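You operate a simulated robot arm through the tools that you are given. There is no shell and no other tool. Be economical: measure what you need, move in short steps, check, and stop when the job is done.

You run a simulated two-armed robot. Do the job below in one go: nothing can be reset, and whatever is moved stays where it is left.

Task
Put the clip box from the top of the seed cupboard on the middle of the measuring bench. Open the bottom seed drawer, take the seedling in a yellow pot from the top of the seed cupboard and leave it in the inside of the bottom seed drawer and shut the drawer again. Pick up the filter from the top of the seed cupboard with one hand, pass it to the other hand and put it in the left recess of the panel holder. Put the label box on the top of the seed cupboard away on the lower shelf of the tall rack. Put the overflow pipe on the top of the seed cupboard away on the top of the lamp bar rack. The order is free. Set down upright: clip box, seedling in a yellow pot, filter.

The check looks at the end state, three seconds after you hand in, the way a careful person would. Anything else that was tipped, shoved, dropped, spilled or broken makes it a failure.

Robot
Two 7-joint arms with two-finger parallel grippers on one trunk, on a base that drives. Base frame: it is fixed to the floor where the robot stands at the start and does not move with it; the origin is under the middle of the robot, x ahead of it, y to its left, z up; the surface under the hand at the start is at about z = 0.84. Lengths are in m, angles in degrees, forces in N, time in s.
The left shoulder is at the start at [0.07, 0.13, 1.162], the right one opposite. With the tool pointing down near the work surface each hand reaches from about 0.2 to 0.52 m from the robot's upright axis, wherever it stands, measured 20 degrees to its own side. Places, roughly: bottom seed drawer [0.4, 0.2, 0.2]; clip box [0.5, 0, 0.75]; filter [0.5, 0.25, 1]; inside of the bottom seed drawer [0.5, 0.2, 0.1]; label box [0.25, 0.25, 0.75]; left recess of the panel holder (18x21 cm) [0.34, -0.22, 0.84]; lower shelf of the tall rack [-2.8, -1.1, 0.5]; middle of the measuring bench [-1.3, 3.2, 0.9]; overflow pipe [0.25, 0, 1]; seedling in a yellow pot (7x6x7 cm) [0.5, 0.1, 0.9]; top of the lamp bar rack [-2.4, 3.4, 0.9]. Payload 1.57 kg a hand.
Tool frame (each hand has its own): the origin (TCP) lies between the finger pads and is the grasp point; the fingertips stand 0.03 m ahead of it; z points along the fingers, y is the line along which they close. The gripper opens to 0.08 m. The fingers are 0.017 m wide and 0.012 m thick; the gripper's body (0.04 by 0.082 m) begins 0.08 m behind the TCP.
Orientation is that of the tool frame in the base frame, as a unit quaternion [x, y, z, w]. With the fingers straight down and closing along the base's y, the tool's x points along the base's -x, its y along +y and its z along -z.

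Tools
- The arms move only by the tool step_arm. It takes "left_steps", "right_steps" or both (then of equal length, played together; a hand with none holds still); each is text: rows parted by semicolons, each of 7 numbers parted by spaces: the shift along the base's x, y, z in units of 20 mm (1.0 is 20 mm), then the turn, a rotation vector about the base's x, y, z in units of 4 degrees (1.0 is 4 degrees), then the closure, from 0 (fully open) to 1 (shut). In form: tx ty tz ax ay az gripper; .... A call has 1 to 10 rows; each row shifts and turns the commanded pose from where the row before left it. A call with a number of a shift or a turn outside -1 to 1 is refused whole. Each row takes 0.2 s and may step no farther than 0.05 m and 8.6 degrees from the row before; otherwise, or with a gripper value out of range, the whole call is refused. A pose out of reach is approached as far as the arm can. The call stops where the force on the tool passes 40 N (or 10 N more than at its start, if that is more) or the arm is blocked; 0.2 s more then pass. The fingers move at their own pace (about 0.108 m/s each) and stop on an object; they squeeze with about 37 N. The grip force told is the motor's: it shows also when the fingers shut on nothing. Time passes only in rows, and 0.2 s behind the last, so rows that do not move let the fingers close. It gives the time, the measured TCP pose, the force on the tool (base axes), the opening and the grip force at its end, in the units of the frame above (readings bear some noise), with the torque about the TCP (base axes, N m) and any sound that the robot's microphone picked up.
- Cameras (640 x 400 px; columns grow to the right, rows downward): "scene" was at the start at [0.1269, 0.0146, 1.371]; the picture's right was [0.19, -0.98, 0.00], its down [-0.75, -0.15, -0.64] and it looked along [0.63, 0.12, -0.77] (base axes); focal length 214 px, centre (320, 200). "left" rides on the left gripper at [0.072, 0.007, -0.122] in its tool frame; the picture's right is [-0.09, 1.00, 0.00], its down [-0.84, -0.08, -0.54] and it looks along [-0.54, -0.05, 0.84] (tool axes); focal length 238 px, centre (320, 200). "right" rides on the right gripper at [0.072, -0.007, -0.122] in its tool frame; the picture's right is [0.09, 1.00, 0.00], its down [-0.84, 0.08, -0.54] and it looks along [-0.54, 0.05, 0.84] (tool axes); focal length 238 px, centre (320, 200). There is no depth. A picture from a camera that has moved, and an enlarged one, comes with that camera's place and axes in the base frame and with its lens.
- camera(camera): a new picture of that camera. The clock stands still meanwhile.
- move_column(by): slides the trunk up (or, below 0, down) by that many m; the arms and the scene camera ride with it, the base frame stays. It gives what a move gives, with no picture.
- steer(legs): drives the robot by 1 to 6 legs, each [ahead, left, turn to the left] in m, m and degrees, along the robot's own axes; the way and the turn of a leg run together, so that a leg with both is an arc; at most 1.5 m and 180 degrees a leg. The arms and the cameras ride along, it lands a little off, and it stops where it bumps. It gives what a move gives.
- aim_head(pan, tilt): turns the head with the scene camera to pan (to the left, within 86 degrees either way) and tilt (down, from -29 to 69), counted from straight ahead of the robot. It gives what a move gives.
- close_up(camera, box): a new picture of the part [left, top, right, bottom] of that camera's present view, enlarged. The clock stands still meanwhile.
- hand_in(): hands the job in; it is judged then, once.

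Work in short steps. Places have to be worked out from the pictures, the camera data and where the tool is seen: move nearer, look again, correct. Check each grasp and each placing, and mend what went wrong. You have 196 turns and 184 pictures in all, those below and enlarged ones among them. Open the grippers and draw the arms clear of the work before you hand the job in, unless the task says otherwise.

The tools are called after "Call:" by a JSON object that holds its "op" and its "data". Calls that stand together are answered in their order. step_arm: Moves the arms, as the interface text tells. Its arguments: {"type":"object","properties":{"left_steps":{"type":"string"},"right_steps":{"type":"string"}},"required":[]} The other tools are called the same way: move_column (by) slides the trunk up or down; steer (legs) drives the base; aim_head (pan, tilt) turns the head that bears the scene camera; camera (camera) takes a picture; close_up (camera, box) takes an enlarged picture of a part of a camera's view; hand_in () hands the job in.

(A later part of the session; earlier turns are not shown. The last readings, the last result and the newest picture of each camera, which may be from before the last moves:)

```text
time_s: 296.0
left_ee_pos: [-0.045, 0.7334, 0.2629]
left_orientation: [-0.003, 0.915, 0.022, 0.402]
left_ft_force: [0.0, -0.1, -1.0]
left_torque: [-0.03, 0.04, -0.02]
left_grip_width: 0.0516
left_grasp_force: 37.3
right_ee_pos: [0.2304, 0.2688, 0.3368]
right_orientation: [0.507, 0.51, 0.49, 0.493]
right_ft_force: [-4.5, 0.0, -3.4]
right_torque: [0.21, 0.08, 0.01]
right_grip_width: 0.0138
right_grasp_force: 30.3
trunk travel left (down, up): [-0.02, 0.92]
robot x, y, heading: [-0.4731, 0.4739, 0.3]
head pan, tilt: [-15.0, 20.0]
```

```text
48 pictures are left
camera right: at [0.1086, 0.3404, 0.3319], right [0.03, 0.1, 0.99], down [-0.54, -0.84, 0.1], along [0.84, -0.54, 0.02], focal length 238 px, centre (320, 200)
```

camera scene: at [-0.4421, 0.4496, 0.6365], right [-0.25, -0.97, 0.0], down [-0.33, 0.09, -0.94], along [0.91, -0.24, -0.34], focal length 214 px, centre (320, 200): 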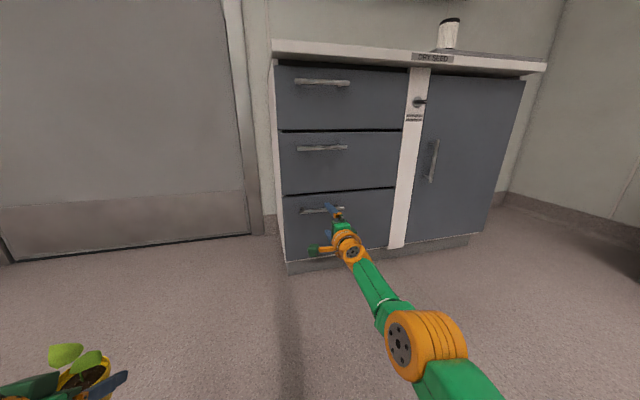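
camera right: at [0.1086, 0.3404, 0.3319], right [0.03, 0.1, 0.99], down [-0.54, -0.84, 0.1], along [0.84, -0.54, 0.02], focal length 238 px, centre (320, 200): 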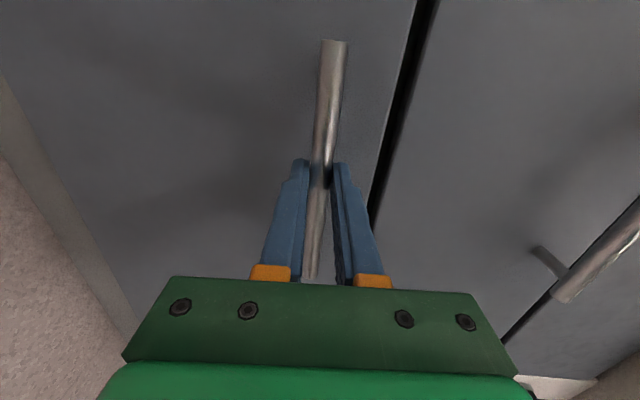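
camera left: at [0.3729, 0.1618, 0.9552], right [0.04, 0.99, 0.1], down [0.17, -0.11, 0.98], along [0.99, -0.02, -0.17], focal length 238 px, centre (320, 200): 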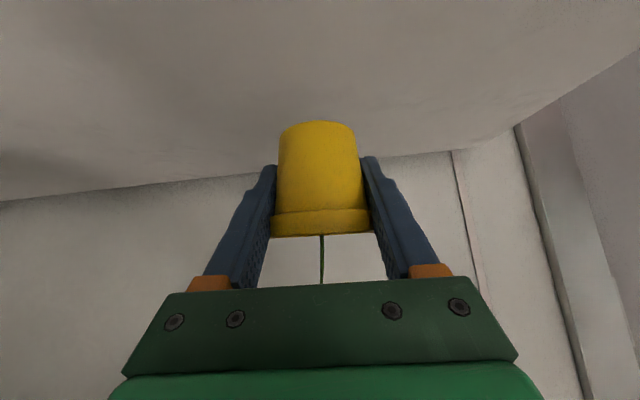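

Gripped the bar (14 mm). Pull the drawer open by driving back 0.26 m.

Call:
{"op": "steer", "data": {"legs": [[-0.13, 0, 0], [-0.13, 0, 0]]}}

Call:
{"op": "aim_head", "data": {"pan": -20, "tilt": 35}}

Call:
{"op": "camera", "data": {"camera": "scene"}}

```text
time_s: 298.1
left_ee_pos: [-0.3074, 0.7346, 0.2632]
left_orientation: [-0.005, 0.915, 0.023, 0.403]
left_ft_force: [0.0, -1.0, -1.2]
left_torque: [0.02, 0.04, 0.01]
left_grip_width: 0.0519
left_grasp_force: 37.4
right_ee_pos: [-0.0305, 0.2689, 0.3359]
right_orientation: [0.505, 0.511, 0.491, 0.492]
right_ft_force: [-0.7, -6.9, -1.7]
right_torque: [0.18, 0.03, 0.18]
right_grip_width: 0.0138
right_grasp_force: 30.6
trunk travel left (down, up): [-0.02, 0.92]
robot x, y, heading: [-0.7306, 0.4696, 0.4]
head pan, tilt: [-15.0, 20.0]
```

```text
time_s: 298.9
left_ee_pos: [-0.309, 0.734, 0.2623]
left_orientation: [-0.005, 0.915, 0.022, 0.402]
left_ft_force: [-0.8, -0.2, -1.5]
left_torque: [-0.01, 0.01, -0.01]
left_grip_width: 0.0517
left_grasp_force: 36.9
right_ee_pos: [-0.0312, 0.2688, 0.336]
right_orientation: [0.505, 0.512, 0.491, 0.492]
right_ft_force: [-0.9, -0.5, -1.5]
right_torque: [0.23, 0.01, 0.11]
right_grip_width: 0.0139
right_grasp_force: 30.4
trunk travel left (down, up): [-0.02, 0.92]
robot x, y, heading: [-0.7341, 0.473, 0.5]
head pan, tilt: [-20.0, 35.0]
```

```text
47 pictures are left
camera scene: at [-0.5977, 0.4422, 0.6126], right [-0.33, -0.94, 0.0], down [-0.54, 0.19, -0.82], along [0.77, -0.27, -0.57], focal length 214 px, centre (320, 200)
```

scene: 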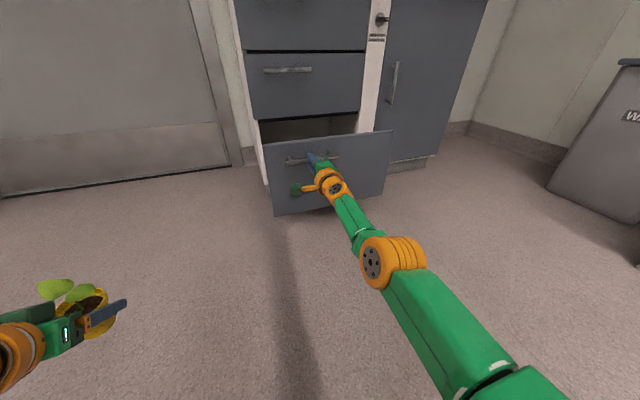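

Opens smoothly. Pull 8 cm further, then release and back off.

Call:
{"op": "steer", "data": {"legs": [[-0.08, 0, 0]]}}

Call:
{"op": "step_arm", "data": {"right_steps": "0 0 0 0 0 0 0.6;0 0 0 0 0 0 0.2;0 0 0 0 0 0 0;0 0 0 0 0 0 0;0 0 0 0 0 0 0"}}

Call:
{"op": "steer", "data": {"legs": [[-0.1, 0, 0]]}}

Call:
{"op": "move_column", "data": {"by": 0.4}}

Call:
{"op": "camera", "data": {"camera": "scene"}}

```text
time_s: 300.0
left_ee_pos: [-0.3902, 0.7336, 0.2625]
left_orientation: [-0.006, 0.915, 0.023, 0.404]
left_ft_force: [0.7, -0.1, -0.5]
left_torque: [0.01, -0.03, 0.05]
left_grip_width: 0.0519
left_grasp_force: 37.5
right_ee_pos: [-0.1121, 0.2681, 0.336]
right_orientation: [0.505, 0.511, 0.492, 0.491]
right_ft_force: [-0.1, -0.1, 0.3]
right_torque: [-0.01, 0.04, -0.01]
right_grip_width: 0.0
right_grasp_force: 20.9
trunk travel left (down, up): [-0.02, 0.92]
robot x, y, heading: [-0.8137, 0.4697, 0.9]
head pan, tilt: [-20.0, 35.0]
```

```text
time_s: 301.2
left_ee_pos: [-0.3908, 0.7346, 0.2621]
left_orientation: [-0.005, 0.915, 0.022, 0.404]
left_ft_force: [0.1, 0.4, -1.3]
left_torque: [-0.02, 0.05, -0.03]
left_grip_width: 0.0518
left_grasp_force: 36.6
right_ee_pos: [-0.1116, 0.2686, 0.3366]
right_orientation: [0.505, 0.511, 0.492, 0.492]
right_ft_force: [0.0, 0.2, 0.0]
right_torque: [0.0, 0.0, -0.01]
right_grip_width: 0.0798
right_grasp_force: 0.0
trunk travel left (down, up): [-0.02, 0.92]
robot x, y, heading: [-0.8107, 0.4673, 0.8]
head pan, tilt: [-20.0, 35.0]
```

```text
time_s: 302.3
left_ee_pos: [-0.4886, 0.7325, 0.2623]
left_orientation: [-0.006, 0.915, 0.023, 0.404]
left_ft_force: [0.3, 0.1, -1.4]
left_torque: [0.0, 0.01, 0.02]
left_grip_width: 0.0514
left_grasp_force: 36.6
right_ee_pos: [-0.2119, 0.2672, 0.3352]
right_orientation: [0.505, 0.51, 0.492, 0.492]
right_ft_force: [0.2, 0.4, 0.1]
right_torque: [-0.02, 0.0, 0.02]
right_grip_width: 0.0802
right_grasp_force: 0.1
trunk travel left (down, up): [-0.02, 0.92]
robot x, y, heading: [-0.9075, 0.4687, 0.6]
head pan, tilt: [-20.0, 35.0]
```

```text
time_s: 306.1
left_ee_pos: [-0.4874, 0.7325, 0.6624]
left_orientation: [-0.004, 0.915, 0.022, 0.404]
left_ft_force: [0.6, 0.7, -1.6]
left_torque: [0.02, -0.03, 0.0]
left_grip_width: 0.0517
left_grasp_force: 36.8
right_ee_pos: [-0.2099, 0.2679, 0.7362]
right_orientation: [0.505, 0.511, 0.492, 0.492]
right_ft_force: [-1.3, 0.3, 0.2]
right_torque: [-0.01, 0.01, -0.03]
right_grip_width: 0.0802
right_grasp_force: 0.0
trunk travel left (down, up): [-0.42, 0.52]
robot x, y, heading: [-0.9116, 0.4694, 0.4]
head pan, tilt: [-20.0, 35.0]
```

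```text
46 pictures are left
camera scene: at [-0.7773, 0.4409, 1.0126], right [-0.33, -0.94, 0.0], down [-0.54, 0.19, -0.82], along [0.77, -0.27, -0.57], focal length 214 px, centre (320, 200)
```

scene: 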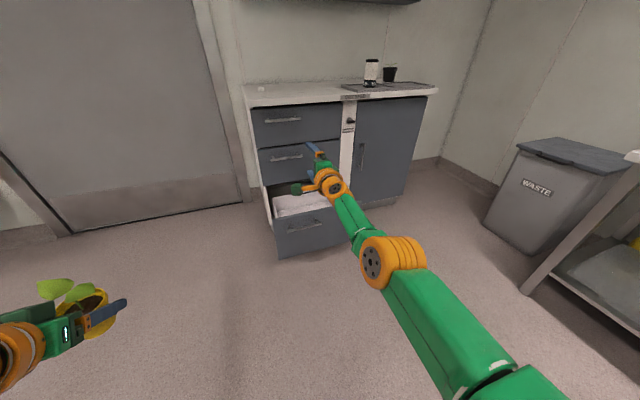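

Drawer is open. Zoom into it to judge its wall heights and interior.

Call:
{"op": "close_up", "data": {"camera": "scene", "box": [240, 150, 370, 270]}}

```text
3.33 times, centred on (305, 210) of scene
camera zoom: at [-0.7773, 0.4409, 1.0126], right [-0.33, -0.94, 0.0], down [-0.54, 0.19, -0.82], along [0.77, -0.27, -0.57], focal length 715 px, centre (370, 167)
```

zoom: 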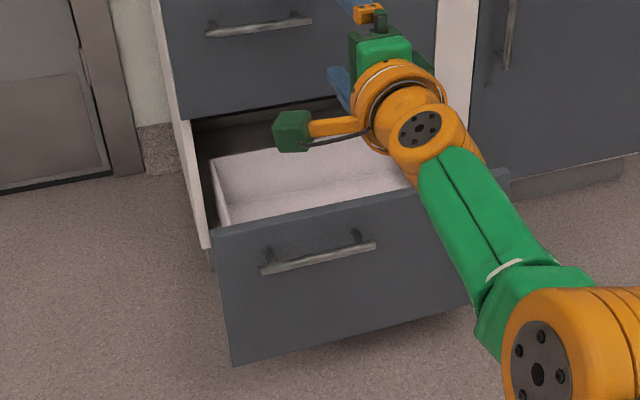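

The drawer's walls (≈0.31) and front panel (≈0.41) are too high for the tilted hand, so the pot must be held from straight above, with fingers across the leaf direction. I'll set it briefly on the open floor and regrasp: first back up and go down.

Call:
{"op": "steer", "data": {"legs": [[-0.3, 0, 0]]}}

Call:
{"op": "move_column", "data": {"by": -0.4}}

Call:
{"op": "step_arm", "data": {"left_steps": "0 0 -0.9 0 0 0 1;0 0 -0.9 0 0 0 1;0 0 -0.9 0 0 0 1;0 0 -0.9 0 0 0 1;0 0 -0.9 0 0 0 1;0 0 -0.9 0 0 0 1;0 0 -0.9 0 0 0 1;0 0 -0.9 0 0 0 1;0 0 -0.9 0 0 0 1"}}

Call:
{"op": "camera", "data": {"camera": "left"}}

```text
time_s: 308.2
left_ee_pos: [-0.7862, 0.7289, 0.6625]
left_orientation: [-0.006, 0.915, 0.023, 0.404]
left_ft_force: [0.2, -0.4, -2.0]
left_torque: [-0.03, 0.01, 0.0]
left_grip_width: 0.0517
left_grasp_force: 37.2
right_ee_pos: [-0.5079, 0.267, 0.7375]
right_orientation: [0.505, 0.512, 0.492, 0.49]
right_ft_force: [-0.7, 0.5, 0.7]
right_torque: [-0.01, 0.02, -0.02]
right_grip_width: 0.08
right_grasp_force: 0.1
trunk travel left (down, up): [-0.42, 0.52]
robot x, y, heading: [-1.2079, 0.4667, 0.7]
head pan, tilt: [-20.0, 35.0]
```

```text
time_s: 312.0
left_ee_pos: [-0.7864, 0.7308, 0.2626]
left_orientation: [-0.006, 0.915, 0.023, 0.403]
left_ft_force: [0.0, 0.5, -1.2]
left_torque: [0.0, -0.01, -0.01]
left_grip_width: 0.0515
left_grasp_force: 37.1
right_ee_pos: [-0.5075, 0.2674, 0.3358]
right_orientation: [0.504, 0.512, 0.493, 0.491]
right_ft_force: [0.0, -0.5, 0.4]
right_torque: [-0.03, 0.04, 0.0]
right_grip_width: 0.08
right_grasp_force: 0.1
trunk travel left (down, up): [-0.02, 0.92]
robot x, y, heading: [-1.2124, 0.4699, 0.6]
head pan, tilt: [-20.0, 35.0]
```

```text
time_s: 314.0
left_ee_pos: [-0.7765, 0.7371, 0.143]
left_orientation: [-0.005, 0.916, 0.022, 0.402]
left_ft_force: [0.6, 0.1, -1.9]
left_torque: [0.01, -0.02, -0.01]
left_grip_width: 0.0518
left_grasp_force: 37.1
left hand out of reach, approached as far as the arm can: row 7, 8, 9
right_ee_pos: [-0.5074, 0.2666, 0.3364]
right_orientation: [0.504, 0.512, 0.492, 0.491]
right_ft_force: [0.0, -0.4, -0.1]
right_torque: [0.0, 0.0, 0.01]
right_grip_width: 0.0801
right_grasp_force: 0.1
trunk travel left (down, up): [-0.02, 0.92]
robot x, y, heading: [-1.2103, 0.4674, 1.0]
head pan, tilt: [-20.0, 35.0]
```

```text
44 pictures are left
camera left: at [-0.9151, 0.7394, 0.1738], right [0.03, 0.99, 0.1], down [0.17, -0.11, 0.98], along [0.98, -0.01, -0.17], focal length 238 px, centre (320, 200)
```

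left: 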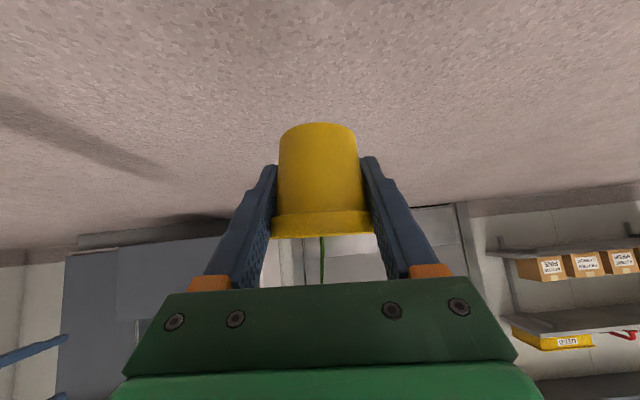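

The tilted hand cannot reach the floor (stops at 0.143). Instead I'll regrasp on the cupboard top from a stance right of the open drawer. First raise the hand, fold the right hand back to vertical, and raise the trunk.

Call:
{"op": "step_arm", "data": {"left_steps": "0 0 0.9 0 0 0 1;0 0 0.9 0 0 0 1;0 0 0.9 0 0 0 1;0 0 0.9 0 0 0 1;0 0 0.9 0 0 0 1;0 0 0.9 0 0 0 1;0 0 0.9 0 0 0 1;0 0 0.9 0 0 0 1;0 0 0 0 0 0 1;0 0 0 0 0 0 1", "right_steps": "-1 0 0 0 1 0 0;-1 0 0 0 1 0 0;-1 0 0 0 1 0 0;-1 0 0 0 1 0 0;-1 0 0 0 1 0 0;-1 0 0 0 1 0 0;-1 0 0 0 1 0 0;-1 0 0 0 1 0 0;-1 0 0 0 1 0 0;-1 0 0 0 1 0 0"}}

Call:
{"op": "step_arm", "data": {"right_steps": "-1 0 0 0 1 0 0;-1 0 0 0 1 0 0;-1 0 0 0 1 0 0;-1 0 0 0 1 0 0;0 0 0 0 1 0 0;0 0 0 0 1 0 0;0 0 0 0 1 0 0;0 0 0 0 1 0 0;0 0 0 0 1 0 0;0 0 0 0 1 0 0"}}

Call:
{"op": "step_arm", "data": {"right_steps": "0 0 0 0 1 0 0;0 0 0 0 1 0 0"}}

Call:
{"op": "move_column", "data": {"by": 0.4}}

Call:
{"op": "move_column", "data": {"by": 0.38}}

Call:
{"op": "steer", "data": {"legs": [[0.55, -0.83, -0.8]]}}

Call:
{"op": "aim_head", "data": {"pan": 10, "tilt": 50}}

Call:
{"op": "camera", "data": {"camera": "scene"}}

```text
time_s: 316.2
left_ee_pos: [-0.7772, 0.7374, 0.2876]
left_orientation: [-0.006, 0.915, 0.023, 0.403]
left_ft_force: [-0.3, -1.0, -1.8]
left_torque: [-0.01, -0.01, 0.03]
left_grip_width: 0.0515
left_grasp_force: 37.1
right_ee_pos: [-0.5749, 0.2628, 0.3471]
right_orientation: [0.643, 0.65, 0.289, 0.285]
right_ft_force: [-0.2, -0.3, -0.4]
right_torque: [0.02, 0.02, -0.02]
right_grip_width: 0.08
right_grasp_force: 0.0
right hand out of reach, approached as far as the arm can: row 1, 2, 3, 4, 5, 6, 7, 8, 9, 10
trunk travel left (down, up): [-0.02, 0.92]
robot x, y, heading: [-1.2159, 0.4623, 0.9]
head pan, tilt: [-20.0, 35.0]
```

```text
time_s: 318.4
left_ee_pos: [-0.7766, 0.7363, 0.2875]
left_orientation: [-0.007, 0.915, 0.024, 0.403]
left_ft_force: [-0.3, -0.1, -0.8]
left_torque: [0.0, 0.0, 0.04]
left_grip_width: 0.0515
left_grasp_force: 37.1
right_ee_pos: [-0.6883, 0.2603, 0.3329]
right_orientation: [0.698, 0.703, 0.102, 0.096]
right_ft_force: [0.9, 0.4, 0.4]
right_torque: [0.01, -0.02, 0.02]
right_grip_width: 0.0799
right_grasp_force: 0.0
right hand out of reach, approached as far as the arm can: row 1, 2, 3, 4, 5, 6, 7, 8, 9, 10
trunk travel left (down, up): [-0.02, 0.92]
robot x, y, heading: [-1.2127, 0.4666, 0.8]
head pan, tilt: [-20.0, 35.0]
```

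```text
time_s: 319.0
left_ee_pos: [-0.7772, 0.7367, 0.2874]
left_orientation: [-0.006, 0.915, 0.022, 0.404]
left_ft_force: [-0.1, 0.9, -1.1]
left_torque: [-0.02, -0.01, -0.01]
left_grip_width: 0.0519
left_grasp_force: 36.8
right_ee_pos: [-0.6869, 0.2591, 0.3333]
right_orientation: [0.697, 0.703, 0.101, 0.096]
right_ft_force: [-0.6, 0.0, 0.5]
right_torque: [-0.01, -0.01, 0.03]
right_grip_width: 0.0797
right_grasp_force: 0.0
right hand out of reach, approached as far as the arm can: row 1, 2
trunk travel left (down, up): [-0.02, 0.92]
robot x, y, heading: [-1.21, 0.4657, 0.8]
head pan, tilt: [-20.0, 35.0]
```

```text
time_s: 322.8
left_ee_pos: [-0.7759, 0.7372, 0.6883]
left_orientation: [-0.005, 0.915, 0.022, 0.403]
left_ft_force: [0.5, 0.0, -1.8]
left_torque: [-0.02, -0.03, 0.01]
left_grip_width: 0.0516
left_grasp_force: 36.9
right_ee_pos: [-0.6866, 0.2601, 0.7337]
right_orientation: [0.697, 0.703, 0.102, 0.097]
right_ft_force: [-0.1, 0.2, 0.1]
right_torque: [0.02, -0.02, 0.0]
right_grip_width: 0.0799
right_grasp_force: 0.0
trunk travel left (down, up): [-0.42, 0.52]
robot x, y, heading: [-1.2076, 0.4649, 0.8]
head pan, tilt: [-20.0, 35.0]
```

```text
time_s: 326.5
left_ee_pos: [-0.7767, 0.7373, 1.068]
left_orientation: [-0.006, 0.915, 0.023, 0.403]
left_ft_force: [0.9, 0.0, -1.1]
left_torque: [0.0, 0.0, 0.05]
left_grip_width: 0.0518
left_grasp_force: 36.8
right_ee_pos: [-0.6873, 0.2596, 1.1137]
right_orientation: [0.697, 0.703, 0.102, 0.096]
right_ft_force: [0.2, 0.4, 1.0]
right_torque: [-0.03, -0.02, -0.03]
right_grip_width: 0.08
right_grasp_force: 0.1
trunk travel left (down, up): [-0.8, 0.14]
robot x, y, heading: [-1.2107, 0.466, 0.7]
head pan, tilt: [-20.0, 35.0]
```

```text
time_s: 331.7
left_ee_pos: [-0.2197, -0.106, 1.0675]
left_orientation: [0.0, 0.914, 0.02, 0.404]
left_ft_force: [0.1, 0.0, -0.4]
left_torque: [0.02, -0.01, -0.01]
left_grip_width: 0.0517
left_grasp_force: 37.1
right_ee_pos: [-0.1367, -0.5851, 1.1146]
right_orientation: [0.703, 0.698, 0.1, 0.097]
right_ft_force: [0.6, 0.2, 0.6]
right_torque: [0.01, -0.01, 0.02]
right_grip_width: 0.0798
right_grasp_force: 0.1
trunk travel left (down, up): [-0.8, 0.14]
robot x, y, heading: [-0.6561, -0.3694, -0.1]
head pan, tilt: [-20.0, 35.0]
```

```text
time_s: 332.7
left_ee_pos: [-0.2191, -0.106, 1.0677]
left_orientation: [-0.001, 0.914, 0.02, 0.404]
left_ft_force: [-0.2, 0.7, -1.6]
left_torque: [-0.03, 0.03, 0.03]
left_grip_width: 0.0516
left_grasp_force: 36.9
right_ee_pos: [-0.1347, -0.5858, 1.1135]
right_orientation: [0.702, 0.698, 0.101, 0.097]
right_ft_force: [-0.4, -0.4, -0.3]
right_torque: [-0.01, 0.03, -0.01]
right_grip_width: 0.08
right_grasp_force: 0.1
trunk travel left (down, up): [-0.8, 0.14]
robot x, y, heading: [-0.6548, -0.3756, -0.3]
head pan, tilt: [10.0, 50.0]
```

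```text
43 pictures are left
camera scene: at [-0.5291, -0.3583, 1.371], right [0.17, -0.99, 0.0], down [-0.75, -0.13, -0.64], along [0.63, 0.11, -0.77], focal length 214 px, centre (320, 200)
```

scene: 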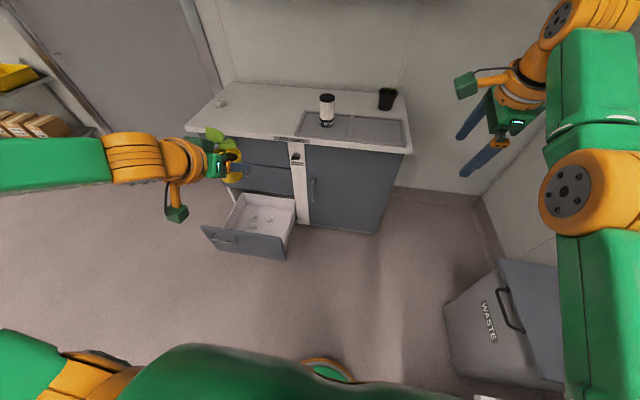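

Good view into the drawer; zoom in on it.

Call:
{"op": "close_up", "data": {"camera": "scene", "box": [190, 160, 320, 270]}}

```text
3.64 times, centred on (255, 215) of scene
camera zoom: at [-0.5291, -0.3583, 1.371], right [0.17, -0.99, 0.0], down [-0.75, -0.13, -0.64], along [0.63, 0.11, -0.77], focal length 780 px, centre (556, 146)
```

zoom: 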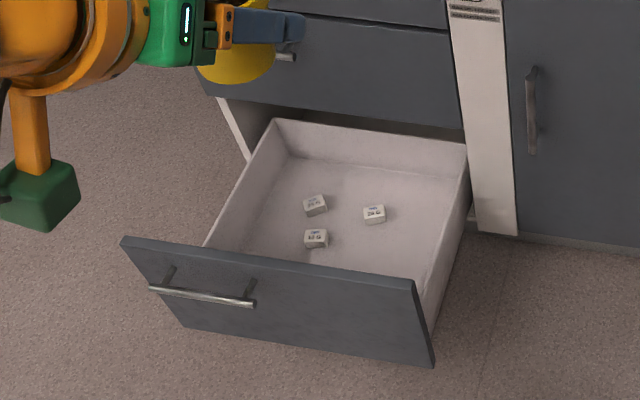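

Drawer geometry: floor z≈0.15, side walls ≈0.27, front panel top 0.41 at x≈−0.02, interior x 0–0.35, y −0.04…0.34, three sachets inside. With a slight un-tilt the hand can clear these directly, so no regrasp needed. Drive to in front of the drawer and lower to a safe height.

Call:
{"op": "steer", "data": {"legs": [[0.05, 0.32, 0]]}}

Call:
{"op": "move_column", "data": {"by": -0.4}}

Call:
{"op": "move_column", "data": {"by": -0.15}}

Call:
{"op": "step_arm", "data": {"left_steps": "0.5 0 0 0 0 0 1;0.8 0 0 0 0 0 1;0.9 0 0 0 0 0 1;0.9 0 0 0 0 0 1;0.9 0 0 0 0 0 1"}}

Call:
{"op": "aim_head", "data": {"pan": 15, "tilt": 45}}

Call:
{"op": "camera", "data": {"camera": "scene"}}

```text
time_s: 334.8
left_ee_pos: [-0.1733, 0.2165, 1.0684]
left_orientation: [-0.003, 0.915, 0.023, 0.404]
left_ft_force: [0.2, -0.1, -0.9]
left_torque: [0.01, 0.02, 0.0]
left_grip_width: 0.0516
left_grasp_force: 36.7
right_ee_pos: [-0.0861, -0.2599, 1.1136]
right_orientation: [0.7, 0.701, 0.102, 0.097]
right_ft_force: [1.0, -0.5, -0.4]
right_torque: [-0.01, -0.01, 0.02]
right_grip_width: 0.0804
right_grasp_force: 0.0
trunk travel left (down, up): [-0.8, 0.14]
robot x, y, heading: [-0.6086, -0.0494, 0.6]
head pan, tilt: [10.0, 50.0]
```

```text
time_s: 338.6
left_ee_pos: [-0.1734, 0.2193, 0.6674]
left_orientation: [-0.003, 0.915, 0.021, 0.403]
left_ft_force: [-0.4, 0.7, -0.5]
left_torque: [0.0, 0.0, 0.0]
left_grip_width: 0.0515
left_grasp_force: 37.3
right_ee_pos: [-0.0858, -0.259, 0.7132]
right_orientation: [0.7, 0.7, 0.101, 0.096]
right_ft_force: [0.2, -0.5, -1.4]
right_torque: [0.03, 0.02, -0.01]
right_grip_width: 0.0798
right_grasp_force: 0.1
trunk travel left (down, up): [-0.4, 0.54]
robot x, y, heading: [-0.6077, -0.0492, 0.2]
head pan, tilt: [10.0, 50.0]
```

```text
time_s: 340.4
left_ee_pos: [-0.1738, 0.2183, 0.5181]
left_orientation: [-0.004, 0.914, 0.021, 0.404]
left_ft_force: [0.5, 0.4, -1.5]
left_torque: [-0.02, 0.04, 0.04]
left_grip_width: 0.0517
left_grasp_force: 37.6
right_ee_pos: [-0.0859, -0.2597, 0.5636]
right_orientation: [0.7, 0.7, 0.101, 0.097]
right_ft_force: [0.8, -0.5, -0.3]
right_torque: [0.02, -0.04, -0.02]
right_grip_width: 0.0802
right_grasp_force: 0.0
trunk travel left (down, up): [-0.25, 0.69]
robot x, y, heading: [-0.6085, -0.0472, 0.3]
head pan, tilt: [10.0, 50.0]
```

```text
time_s: 341.6
left_ee_pos: [-0.0929, 0.2182, 0.5163]
left_orientation: [-0.003, 0.915, 0.02, 0.404]
left_ft_force: [0.3, -0.2, -0.9]
left_torque: [-0.02, 0.01, 0.03]
left_grip_width: 0.0518
left_grasp_force: 36.6
right_ee_pos: [-0.0863, -0.2593, 0.5641]
right_orientation: [0.7, 0.7, 0.101, 0.097]
right_ft_force: [0.5, 0.3, -0.1]
right_torque: [0.01, -0.02, 0.04]
right_grip_width: 0.08
right_grasp_force: 0.1
trunk travel left (down, up): [-0.25, 0.69]
robot x, y, heading: [-0.6083, -0.0486, 0.6]
head pan, tilt: [10.0, 50.0]
```

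```text
time_s: 342.3
left_ee_pos: [-0.0935, 0.2188, 0.5169]
left_orientation: [-0.004, 0.915, 0.022, 0.404]
left_ft_force: [0.2, 0.8, -1.5]
left_torque: [-0.03, 0.04, 0.0]
left_grip_width: 0.0516
left_grasp_force: 36.8
right_ee_pos: [-0.0876, -0.2589, 0.5626]
right_orientation: [0.699, 0.701, 0.101, 0.097]
right_ft_force: [-0.1, -0.5, 0.1]
right_torque: [0.01, -0.04, -0.01]
right_grip_width: 0.0801
right_grasp_force: 0.1
trunk travel left (down, up): [-0.25, 0.69]
robot x, y, heading: [-0.6078, -0.0499, 0.7]
head pan, tilt: [15.0, 45.0]
```

```text
41 pictures are left
camera scene: at [-0.4781, -0.0275, 0.8278], right [0.26, -0.96, 0.0], down [-0.68, -0.19, -0.71], along [0.68, 0.19, -0.71], focal length 214 px, centre (320, 200)
```

scene: 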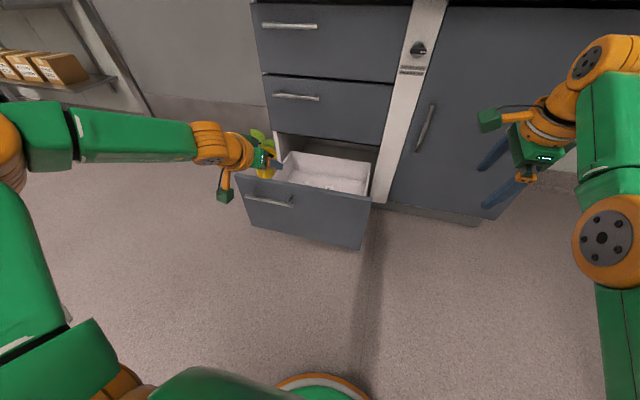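

To avoid the middle drawer's handle and the sachets I'll set the pot down at ≈(0.20,0.05). Shift the base right 0.17 m and pull the right hand back.

Call:
{"op": "step_arm", "data": {"right_steps": "-1 -0.5 0 0 0.8 0 0;-1 -0.5 0 0 0.8 0 0;-1 -0.5 0 0 0.8 0 0;-1 -0.5 0 0 0.8 0 0;-1 -0.5 0 0 0.8 0 0;-1 -0.5 0 0 0.8 0 0;-1 -0.5 0 0 0.8 0 0;-1 -0.5 0 0 0 0 0"}}

Call:
{"op": "steer", "data": {"legs": [[0.1, -0.168, -0.7]]}}

Call:
{"op": "camera", "data": {"camera": "scene"}}

```text
time_s: 344.1
left_ee_pos: [-0.0939, 0.2179, 0.5182]
left_orientation: [-0.003, 0.915, 0.021, 0.404]
left_ft_force: [-0.1, 0.2, -1.5]
left_torque: [-0.01, -0.01, 0.03]
left_grip_width: 0.0517
left_grasp_force: 37.0
right_ee_pos: [-0.2256, -0.3293, 0.5634]
right_orientation: [0.707, 0.707, -0.017, -0.021]
right_ft_force: [-0.3, 0.1, -0.3]
right_torque: [-0.01, -0.03, 0.04]
right_grip_width: 0.08
right_grasp_force: 0.1
right hand out of reach, approached as far as the arm can: row 2, 3
trunk travel left (down, up): [-0.25, 0.69]
robot x, y, heading: [-0.6066, -0.0509, 0.3]
head pan, tilt: [15.0, 45.0]
```

```text
time_s: 345.6
left_ee_pos: [0.0097, 0.0432, 0.5172]
left_orientation: [0.005, 0.915, 0.017, 0.404]
left_ft_force: [1.1, 0.8, -0.8]
left_torque: [0.0, 0.01, 0.01]
left_grip_width: 0.0518
left_grasp_force: 37.1
right_ee_pos: [-0.1295, -0.503, 0.5641]
right_orientation: [0.711, 0.702, -0.017, -0.022]
right_ft_force: [0.7, 0.8, -0.4]
right_torque: [-0.04, -0.03, 0.01]
right_grip_width: 0.0799
right_grasp_force: 0.0
trunk travel left (down, up): [-0.25, 0.69]
robot x, y, heading: [-0.5087, -0.2183, -0.4]
head pan, tilt: [15.0, 45.0]
```

```text
40 pictures are left
camera scene: at [-0.3786, -0.1975, 0.8278], right [0.25, -0.97, 0.0], down [-0.69, -0.18, -0.71], along [0.68, 0.18, -0.71], focal length 214 px, centre (320, 200)
```

scene: 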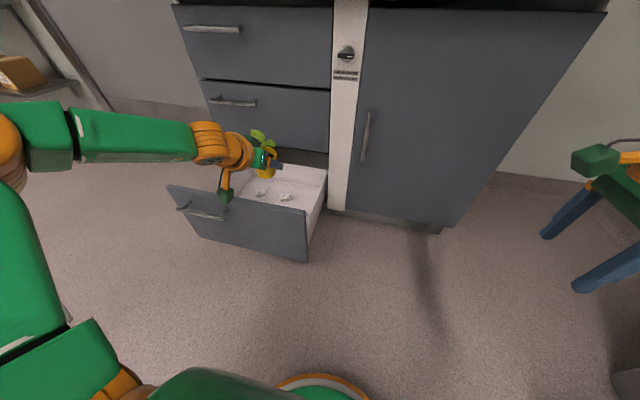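

Drive forward 0.2 so the pot hangs over the drawer at x≈0.21, un-tilt the hand 12°, then lower the trunk part way and check clearances.

Call:
{"op": "steer", "data": {"legs": [[0.2, 0, 0]]}}

Call:
{"op": "step_arm", "data": {"left_steps": "0 0 0 0 1 0 1;0 0 0 0 1 0 1;0 0 0 0 1 0 1"}}

Call:
{"op": "move_column", "data": {"by": -0.15}}

Call:
{"op": "camera", "data": {"camera": "scene"}}

```text
time_s: 347.2
left_ee_pos: [0.2111, 0.0424, 0.5171]
left_orientation: [0.003, 0.915, 0.018, 0.403]
left_ft_force: [0.2, -0.6, -0.7]
left_torque: [-0.02, 0.0, 0.02]
left_grip_width: 0.0516
left_grasp_force: 37.1
right_ee_pos: [0.0725, -0.5036, 0.5639]
right_orientation: [0.711, 0.702, -0.017, -0.021]
right_ft_force: [0.7, 0.7, 0.0]
right_torque: [-0.01, -0.02, -0.01]
right_grip_width: 0.0799
right_grasp_force: 0.1
trunk travel left (down, up): [-0.25, 0.69]
robot x, y, heading: [-0.3052, -0.2196, -0.6]
head pan, tilt: [15.0, 45.0]
```

```text
time_s: 348.1
left_ee_pos: [0.2117, 0.0436, 0.5177]
left_orientation: [0.005, 0.952, 0.019, 0.305]
left_ft_force: [0.0, 0.2, -1.7]
left_torque: [-0.01, 0.0, 0.0]
left_grip_width: 0.0517
left_grasp_force: 37.1
right_ee_pos: [0.0727, -0.5037, 0.5634]
right_orientation: [0.711, 0.702, -0.018, -0.02]
right_ft_force: [0.7, 0.3, 0.1]
right_torque: [0.0, 0.0, -0.03]
right_grip_width: 0.08
right_grasp_force: 0.0
trunk travel left (down, up): [-0.25, 0.69]
robot x, y, heading: [-0.308, -0.2195, -0.5]
head pan, tilt: [15.0, 45.0]
```

```text
time_s: 349.8
left_ee_pos: [0.2113, 0.0423, 0.3677]
left_orientation: [0.004, 0.952, 0.019, 0.306]
left_ft_force: [-0.5, 0.3, -0.2]
left_torque: [0.02, 0.0, -0.01]
left_grip_width: 0.0514
left_grasp_force: 37.1
right_ee_pos: [0.0723, -0.5046, 0.4134]
right_orientation: [0.712, 0.702, -0.017, -0.021]
right_ft_force: [-0.5, -0.2, 0.6]
right_torque: [-0.01, -0.01, 0.0]
right_grip_width: 0.0799
right_grasp_force: 0.0
trunk travel left (down, up): [-0.1, 0.84]
robot x, y, heading: [-0.3052, -0.2209, -0.5]
head pan, tilt: [15.0, 45.0]
```

```text
39 pictures are left
camera scene: at [-0.1762, -0.1987, 0.6779], right [0.25, -0.97, 0.0], down [-0.68, -0.18, -0.71], along [0.68, 0.18, -0.71], focal length 214 px, centre (320, 200)
```

scene: 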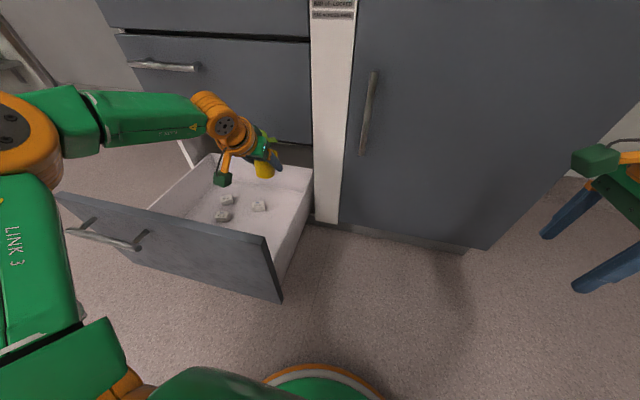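

The elbow hangs right above the front panel, so lowering must be done by the arm, not the trunk (which keeps the elbow high). Lower 8 cm with the arm and check the elbow.

Call:
{"op": "step_arm", "data": {"left_steps": "0 0 -0.8 0 0 0 1;0 0 -0.8 0 0 0 1;0 0 -0.8 0 0 0 1;0 0 -0.8 0 0 0 1;0 0 -0.8 0 0 0 1"}}

Call:
{"op": "camera", "data": {"camera": "scene"}}

```text
time_s: 351.0
left_ee_pos: [0.2105, 0.0422, 0.2885]
left_orientation: [0.005, 0.952, 0.017, 0.306]
left_ft_force: [0.4, -0.3, -1.6]
left_torque: [0.01, -0.01, 0.02]
left_grip_width: 0.0516
left_grasp_force: 37.2
right_ee_pos: [0.0712, -0.504, 0.4134]
right_orientation: [0.711, 0.703, -0.017, -0.022]
right_ft_force: [0.5, -0.1, -0.4]
right_torque: [0.03, 0.04, -0.01]
right_grip_width: 0.08
right_grasp_force: 0.0
trunk travel left (down, up): [-0.1, 0.84]
robot x, y, heading: [-0.3051, -0.2215, -0.5]
head pan, tilt: [15.0, 45.0]
```

```text
38 pictures are left
camera scene: at [-0.1761, -0.1987, 0.6779], right [0.25, -0.97, 0.0], down [-0.68, -0.18, -0.71], along [0.68, 0.18, -0.71], focal length 214 px, centre (320, 200)
```

scene: 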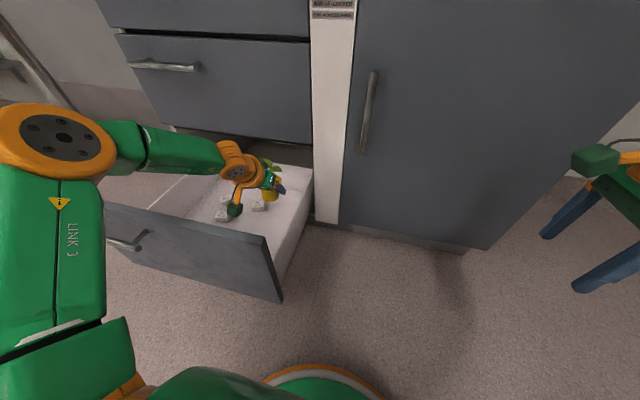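

Elbow stays at z≈0.54 (clear of the panel) and the forearm slopes down. Continue lowering toward the drawer floor.

Call:
{"op": "step_arm", "data": {"left_steps": "0 0 -0.8 0 0 0 1;0 0 -0.8 0 0 0 1;0 0 -0.8 0 0 0 1;0 0 -0.6 0 0 0 1"}}

Call:
{"op": "camera", "data": {"camera": "left"}}

Call:
{"op": "close_up", "data": {"camera": "scene", "box": [90, 120, 330, 300]}}

```text
time_s: 352.0
left_ee_pos: [0.2109, 0.0424, 0.2274]
left_orientation: [0.004, 0.952, 0.019, 0.307]
left_ft_force: [-0.8, -0.5, -0.6]
left_torque: [0.01, -0.03, 0.0]
left_grip_width: 0.0517
left_grasp_force: 36.9
right_ee_pos: [0.0722, -0.5037, 0.4141]
right_orientation: [0.711, 0.703, -0.017, -0.021]
right_ft_force: [0.4, -0.7, -0.2]
right_torque: [0.03, 0.01, -0.03]
right_grip_width: 0.0799
right_grasp_force: 0.1
trunk travel left (down, up): [-0.1, 0.84]
robot x, y, heading: [-0.3023, -0.2176, -0.4]
head pan, tilt: [15.0, 45.0]
```

```text
37 pictures are left
camera left: at [0.0829, 0.0468, 0.2858], right [0.07, 0.99, 0.09], down [0.36, -0.11, 0.92], along [0.93, -0.03, -0.37], focal length 238 px, centre (320, 200)
```

left: 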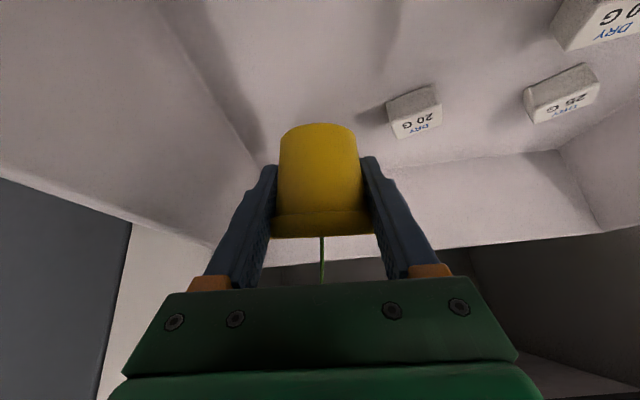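

```text
2.22 times, centred on (210, 210) of scene
camera zoom: at [-0.1761, -0.1986, 0.6778], right [0.25, -0.97, 0.0], down [-0.68, -0.18, -0.71], along [0.68, 0.18, -0.71], focal length 477 px, centre (564, 178)
```

zoom: 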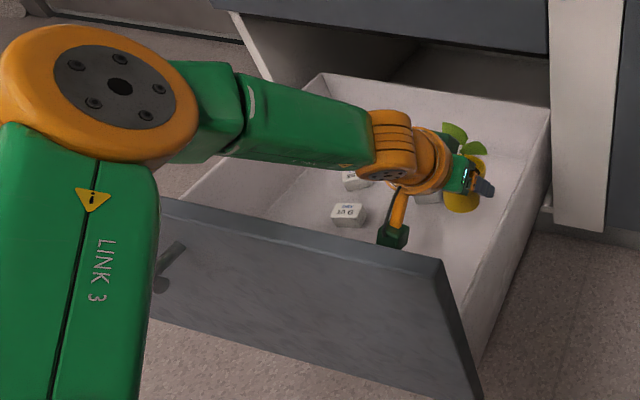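

Clear all round. Lower in small rows until touch.

Call:
{"op": "step_arm", "data": {"left_steps": "0 0 -0.5 0 0 0 1;0 0 -0.4 0 0 0 1;0 0 -0.3 0 0 0 1;0 0 -0.25 0 0 0 1;0 0 -0.2 0 0 0 1;0 0 -0.2 0 0 0 1"}}

```text
time_s: 353.4
left_ee_pos: [0.2028, 0.0442, 0.1994]
left_orientation: [0.004, 0.952, 0.018, 0.306]
left_ft_force: [0.1, 0.1, -1.4]
left_torque: [-0.02, 0.0, 0.01]
left_grip_width: 0.0515
left_grasp_force: 36.9
left hand out of reach, approached as far as the arm can: row 3, 4, 6
right_ee_pos: [0.0718, -0.5038, 0.4147]
right_orientation: [0.711, 0.703, -0.017, -0.021]
right_ft_force: [0.9, 0.8, -0.4]
right_torque: [0.0, -0.02, 0.02]
right_grip_width: 0.0801
right_grasp_force: 0.1
trunk travel left (down, up): [-0.1, 0.84]
robot x, y, heading: [-0.3062, -0.2194, -0.5]
head pan, tilt: [15.0, 45.0]
```

At the arm's limit but not yet touching. Level the pot most of the way (−8°), then lower with tiny trunk steps.

Call:
{"op": "step_arm", "data": {"left_steps": "0 0 0 0 -0.7 0 1;0 0 0 0 -0.7 0 1;0 0 0 0 -0.6 0 1"}}

Call:
{"op": "move_column", "data": {"by": -0.006}}

Call:
{"op": "camera", "data": {"camera": "left"}}

Call:
{"op": "close_up", "data": {"camera": "scene", "box": [150, 140, 330, 275]}}

```text
time_s: 354.2
left_ee_pos: [0.2021, 0.0457, 0.2009]
left_orientation: [0.004, 0.929, 0.019, 0.371]
left_ft_force: [-0.8, -0.5, -0.8]
left_torque: [-0.03, -0.01, 0.01]
left_grip_width: 0.0518
left_grasp_force: 37.1
right_ee_pos: [0.0717, -0.5038, 0.4144]
right_orientation: [0.711, 0.703, -0.017, -0.021]
right_ft_force: [0.1, 0.1, -0.4]
right_torque: [0.01, 0.01, -0.01]
right_grip_width: 0.0801
right_grasp_force: 0.1
trunk travel left (down, up): [-0.1, 0.84]
robot x, y, heading: [-0.3096, -0.2183, -0.5]
head pan, tilt: [15.0, 45.0]
```

```text
time_s: 354.8
left_ee_pos: [0.2018, 0.0447, 0.1953]
left_orientation: [0.002, 0.928, 0.02, 0.371]
left_ft_force: [-0.1, 0.5, -1.3]
left_torque: [-0.01, -0.04, 0.01]
left_grip_width: 0.0519
left_grasp_force: 37.0
right_ee_pos: [0.0723, -0.5035, 0.4079]
right_orientation: [0.712, 0.702, -0.017, -0.021]
right_ft_force: [0.0, 0.1, -0.2]
right_torque: [0.0, -0.03, -0.02]
right_grip_width: 0.08
right_grasp_force: 0.1
trunk travel left (down, up): [-0.094, 0.846]
robot x, y, heading: [-0.3067, -0.2204, -0.3]
head pan, tilt: [15.0, 45.0]
```

```text
35 pictures are left
camera left: at [0.0669, 0.0487, 0.2353], right [0.06, 0.99, 0.1], down [0.23, -0.11, 0.97], along [0.97, -0.03, -0.24], focal length 238 px, centre (320, 200)
```

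left: 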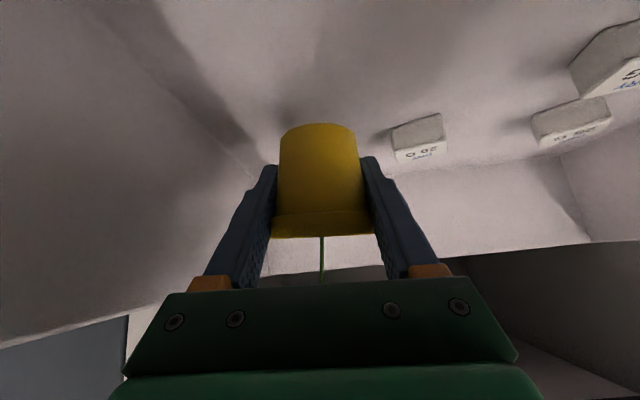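

```text
2.96 times, centred on (240, 208) of scene
camera zoom: at [-0.1762, -0.1987, 0.6718], right [0.25, -0.97, 0.0], down [-0.68, -0.18, -0.71], along [0.68, 0.18, -0.71], focal length 636 px, centre (557, 178)
```

zoom: 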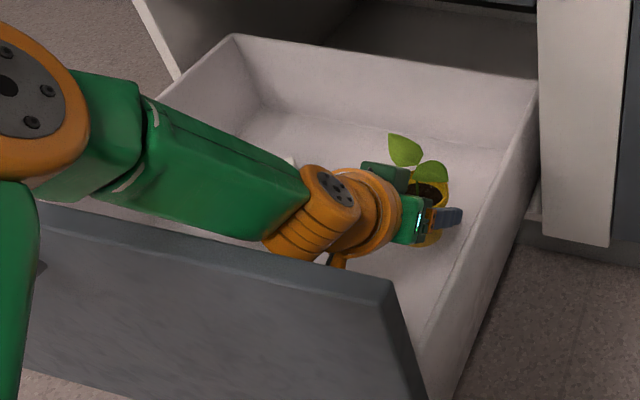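

Still no contact. I raise the arm 2 cm, drop the trunk 3 cm, and use the arm (with force stop) for the final touch.

Call:
{"op": "step_arm", "data": {"left_steps": "0 0 0.5 0 0 0 1;0 0 0.6 0 0 0 1"}}

Call:
{"op": "move_column", "data": {"by": -0.03}}

Call:
{"op": "step_arm", "data": {"left_steps": "0 0 -0.15 0 0 0 1;0 0 -0.15 0 0 0 1;0 0 -0.15 0 0 0 1;0 0 -0.15 0 0 0 1"}}

```text
time_s: 355.4
left_ee_pos: [0.2013, 0.045, 0.218]
left_orientation: [0.002, 0.928, 0.02, 0.371]
left_ft_force: [0.0, 0.0, -1.3]
left_torque: [0.0, 0.01, -0.01]
left_grip_width: 0.0515
left_grasp_force: 37.0
right_ee_pos: [0.0723, -0.5046, 0.4088]
right_orientation: [0.712, 0.702, -0.017, -0.021]
right_ft_force: [0.6, -1.1, -0.1]
right_torque: [-0.02, 0.01, 0.02]
right_grip_width: 0.0799
right_grasp_force: 0.1
trunk travel left (down, up): [-0.094, 0.846]
robot x, y, heading: [-0.3114, -0.219, -0.3]
head pan, tilt: [15.0, 45.0]
```

```text
time_s: 356.1
left_ee_pos: [0.204, 0.0444, 0.1905]
left_orientation: [0.004, 0.928, 0.02, 0.373]
left_ft_force: [0.4, 0.0, -1.7]
left_torque: [-0.02, 0.0, 0.01]
left_grip_width: 0.0519
left_grasp_force: 37.0
right_ee_pos: [0.0723, -0.5043, 0.3788]
right_orientation: [0.712, 0.702, -0.015, -0.022]
right_ft_force: [-0.1, -0.7, -0.8]
right_torque: [0.01, 0.0, -0.01]
right_grip_width: 0.0799
right_grasp_force: 0.0
trunk travel left (down, up): [-0.064, 0.876]
robot x, y, heading: [-0.3043, -0.2183, -0.2]
head pan, tilt: [15.0, 45.0]
```

```text
time_s: 357.1
left_ee_pos: [0.2107, 0.0466, 0.1966]
left_orientation: [0.004, 0.921, 0.028, 0.388]
left_ft_force: [-0.5, -1.0, -1.4]
left_torque: [0.02, 0.03, 0.02]
left_grip_width: 0.0516
left_grasp_force: 36.6
right_ee_pos: [0.0694, -0.5072, 0.3803]
right_orientation: [0.712, 0.702, -0.007, -0.023]
right_ft_force: [0.2, 0.3, 0.1]
right_torque: [0.03, -0.02, 0.02]
right_grip_width: 0.0801
right_grasp_force: 0.0
trunk travel left (down, up): [-0.064, 0.876]
robot x, y, heading: [-0.3069, -0.218, -0.4]
head pan, tilt: [15.0, 45.0]
```

The pose shifted without tool force — a link may be touching the panel. Look.

Call:
{"op": "camera", "data": {"camera": "scene"}}

Call:
{"op": "close_up", "data": {"camera": "scene", "box": [80, 110, 320, 290]}}

```text
33 pictures are left
camera scene: at [-0.1814, -0.2056, 0.6454], right [0.25, -0.97, -0.01], down [-0.68, -0.17, -0.72], along [0.69, 0.19, -0.7], focal length 214 px, centre (320, 200)
```

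scene: 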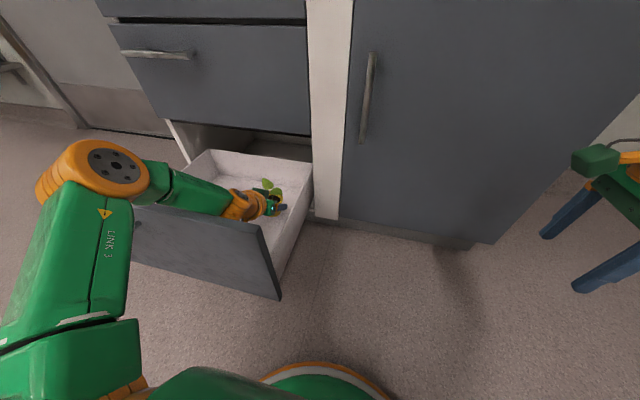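

```text
2.22 times, centred on (200, 200) of scene
camera zoom: at [-0.1814, -0.2056, 0.6454], right [0.25, -0.97, -0.01], down [-0.68, -0.17, -0.72], along [0.69, 0.19, -0.7], focal length 477 px, centre (587, 200)
```

zoom: 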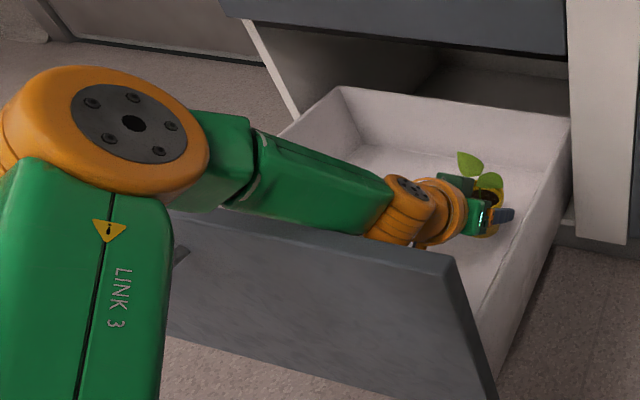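

The forearm rests on the panel's top edge. Raise the trunk 4 cm to free it, move the base 3 cm forward, and lower again.

Call:
{"op": "move_column", "data": {"by": 0.04}}

Call:
{"op": "steer", "data": {"legs": [[0.03, 0, 0]]}}

Call:
{"op": "close_up", "data": {"camera": "scene", "box": [80, 110, 320, 290]}}

```text
time_s: 357.9
left_ee_pos: [0.2013, 0.0444, 0.2136]
left_orientation: [0.003, 0.929, 0.019, 0.369]
left_ft_force: [-0.3, 0.4, -1.4]
left_torque: [0.0, 0.05, -0.01]
left_grip_width: 0.0517
left_grasp_force: 37.0
right_ee_pos: [0.0721, -0.5036, 0.4174]
right_orientation: [0.711, 0.703, -0.018, -0.02]
right_ft_force: [0.4, -0.4, -0.3]
right_torque: [-0.01, 0.0, 0.0]
right_grip_width: 0.08
right_grasp_force: 0.0
trunk travel left (down, up): [-0.104, 0.836]
robot x, y, heading: [-0.3042, -0.22, -0.0]
head pan, tilt: [15.0, 45.0]
```

```text
time_s: 358.8
left_ee_pos: [0.233, 0.0448, 0.2154]
left_orientation: [0.003, 0.929, 0.019, 0.37]
left_ft_force: [0.2, 0.5, -1.8]
left_torque: [0.01, 0.01, 0.02]
left_grip_width: 0.0514
left_grasp_force: 37.6
right_ee_pos: [0.1027, -0.5042, 0.4188]
right_orientation: [0.711, 0.703, -0.018, -0.021]
right_ft_force: [-0.3, 0.2, -0.2]
right_torque: [0.0, 0.04, 0.01]
right_grip_width: 0.0803
right_grasp_force: 0.1
trunk travel left (down, up): [-0.104, 0.836]
robot x, y, heading: [-0.2737, -0.2172, -0.4]
head pan, tilt: [15.0, 45.0]
```

```text
2.22 times, centred on (200, 200) of scene
camera zoom: at [-0.1462, -0.1988, 0.6818], right [0.25, -0.97, 0.0], down [-0.68, -0.18, -0.71], along [0.68, 0.18, -0.71], focal length 477 px, centre (587, 200)
```

zoom: 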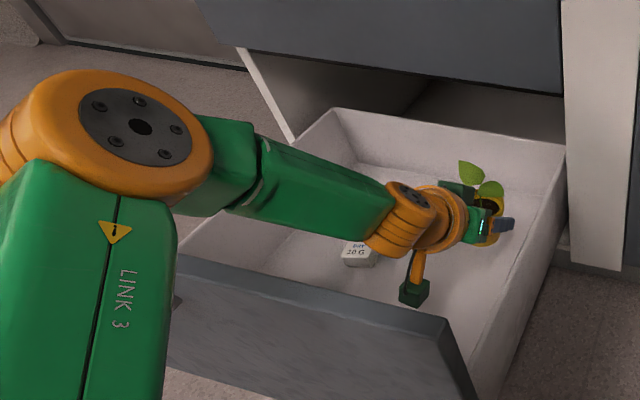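

Now there is a clear gap. Lower the trunk 2.8 cm and then touch down with the arm.

Call:
{"op": "move_column", "data": {"by": -0.028}}

Call:
{"op": "step_arm", "data": {"left_steps": "0 0 -0.15 0 0 0 1;0 0 -0.15 0 0 0 1;0 0 -0.15 0 0 0 1"}}

Call:
{"op": "camera", "data": {"camera": "left"}}

```text
time_s: 359.5
left_ee_pos: [0.2321, 0.0453, 0.1881]
left_orientation: [0.003, 0.929, 0.019, 0.371]
left_ft_force: [0.0, -0.5, -1.5]
left_torque: [0.0, -0.01, -0.04]
left_grip_width: 0.0516
left_grasp_force: 36.5
right_ee_pos: [0.1022, -0.5046, 0.3906]
right_orientation: [0.711, 0.702, -0.017, -0.021]
right_ft_force: [-0.1, 0.1, 0.6]
right_torque: [-0.03, 0.01, 0.0]
right_grip_width: 0.0799
right_grasp_force: 0.0
trunk travel left (down, up): [-0.076, 0.864]
robot x, y, heading: [-0.2785, -0.2197, -0.1]
head pan, tilt: [15.0, 45.0]
```

```text
time_s: 360.3
left_ee_pos: [0.232, 0.0435, 0.1786]
left_orientation: [0.003, 0.929, 0.019, 0.37]
left_ft_force: [-0.1, -0.3, -1.9]
left_torque: [0.02, -0.04, 0.02]
left_grip_width: 0.052
left_grasp_force: 36.7
right_ee_pos: [0.1028, -0.5044, 0.3909]
right_orientation: [0.711, 0.703, -0.017, -0.02]
right_ft_force: [0.7, -0.2, 0.0]
right_torque: [0.02, -0.02, -0.02]
right_grip_width: 0.0802
right_grasp_force: 0.0
trunk travel left (down, up): [-0.076, 0.864]
robot x, y, heading: [-0.2761, -0.2195, -0.1]
head pan, tilt: [15.0, 45.0]
```

```text
30 pictures are left
camera left: at [0.0977, 0.0487, 0.2186], right [0.06, 0.99, 0.1], down [0.24, -0.11, 0.97], along [0.97, -0.03, -0.24], focal length 238 px, centre (320, 200)
```

left: 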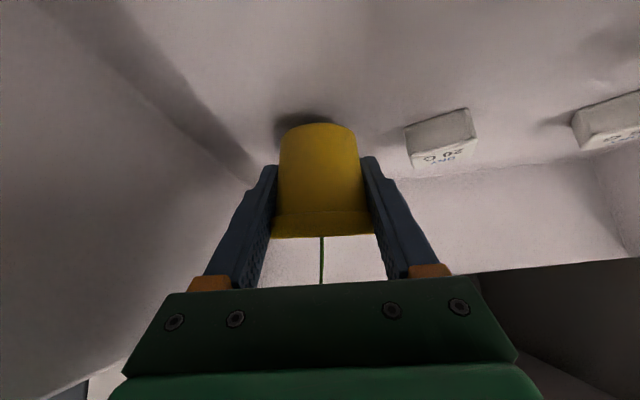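

Shadow shows the pot is close to the floor. Continue 3 mm rows.

Call:
{"op": "step_arm", "data": {"left_steps": "0 0 -0.15 0 0 0 1;0 0 -0.15 0 0 0 1;0 0 -0.15 0 0 0 1;0 0 -0.15 0 0 0 1"}}

```text
time_s: 361.3
left_ee_pos: [0.2311, 0.0439, 0.178]
left_orientation: [0.003, 0.929, 0.019, 0.37]
left_ft_force: [-0.7, 0.2, -1.4]
left_torque: [-0.01, 0.01, -0.02]
left_grip_width: 0.0517
left_grasp_force: 36.8
left hand out of reach, approached as far as the arm can: row 2, 3, 4
right_ee_pos: [0.1031, -0.5039, 0.39]
right_orientation: [0.711, 0.703, -0.016, -0.021]
right_ft_force: [-0.5, 0.8, 0.4]
right_torque: [0.02, 0.0, 0.01]
right_grip_width: 0.08
right_grasp_force: 0.2
trunk travel left (down, up): [-0.076, 0.864]
robot x, y, heading: [-0.274, -0.2207, -0.8]
head pan, tilt: [15.0, 45.0]
```

Call:
{"op": "move_column", "data": {"by": -0.005}}

Call:
{"op": "move_column", "data": {"by": -0.004}}

```text
time_s: 361.8
left_ee_pos: [0.2306, 0.0438, 0.1713]
left_orientation: [0.002, 0.929, 0.019, 0.371]
left_ft_force: [0.0, 0.1, -1.4]
left_torque: [-0.02, 0.0, 0.01]
left_grip_width: 0.0516
left_grasp_force: 36.8
right_ee_pos: [0.1024, -0.5036, 0.3865]
right_orientation: [0.711, 0.703, -0.017, -0.021]
right_ft_force: [-0.6, 0.2, 0.0]
right_torque: [0.02, 0.01, -0.03]
right_grip_width: 0.0801
right_grasp_force: 0.1
trunk travel left (down, up): [-0.071, 0.869]
robot x, y, heading: [-0.2753, -0.2197, -0.2]
head pan, tilt: [15.0, 45.0]
```

```text
time_s: 362.4
left_ee_pos: [0.2326, 0.0454, 0.1709]
left_orientation: [0.003, 0.928, 0.021, 0.373]
left_ft_force: [0.5, 1.1, 12.1]
left_torque: [-0.13, -0.23, 0.03]
left_grip_width: 0.0517
left_grasp_force: 36.5
right_ee_pos: [0.1011, -0.5042, 0.3827]
right_orientation: [0.711, 0.703, -0.015, -0.021]
right_ft_force: [0.5, -0.9, 0.7]
right_torque: [0.02, -0.05, 0.01]
right_grip_width: 0.0797
right_grasp_force: 0.0
trunk travel left (down, up): [-0.067, 0.873]
robot x, y, heading: [-0.2714, -0.2186, -0.5]
head pan, tilt: [15.0, 45.0]
```

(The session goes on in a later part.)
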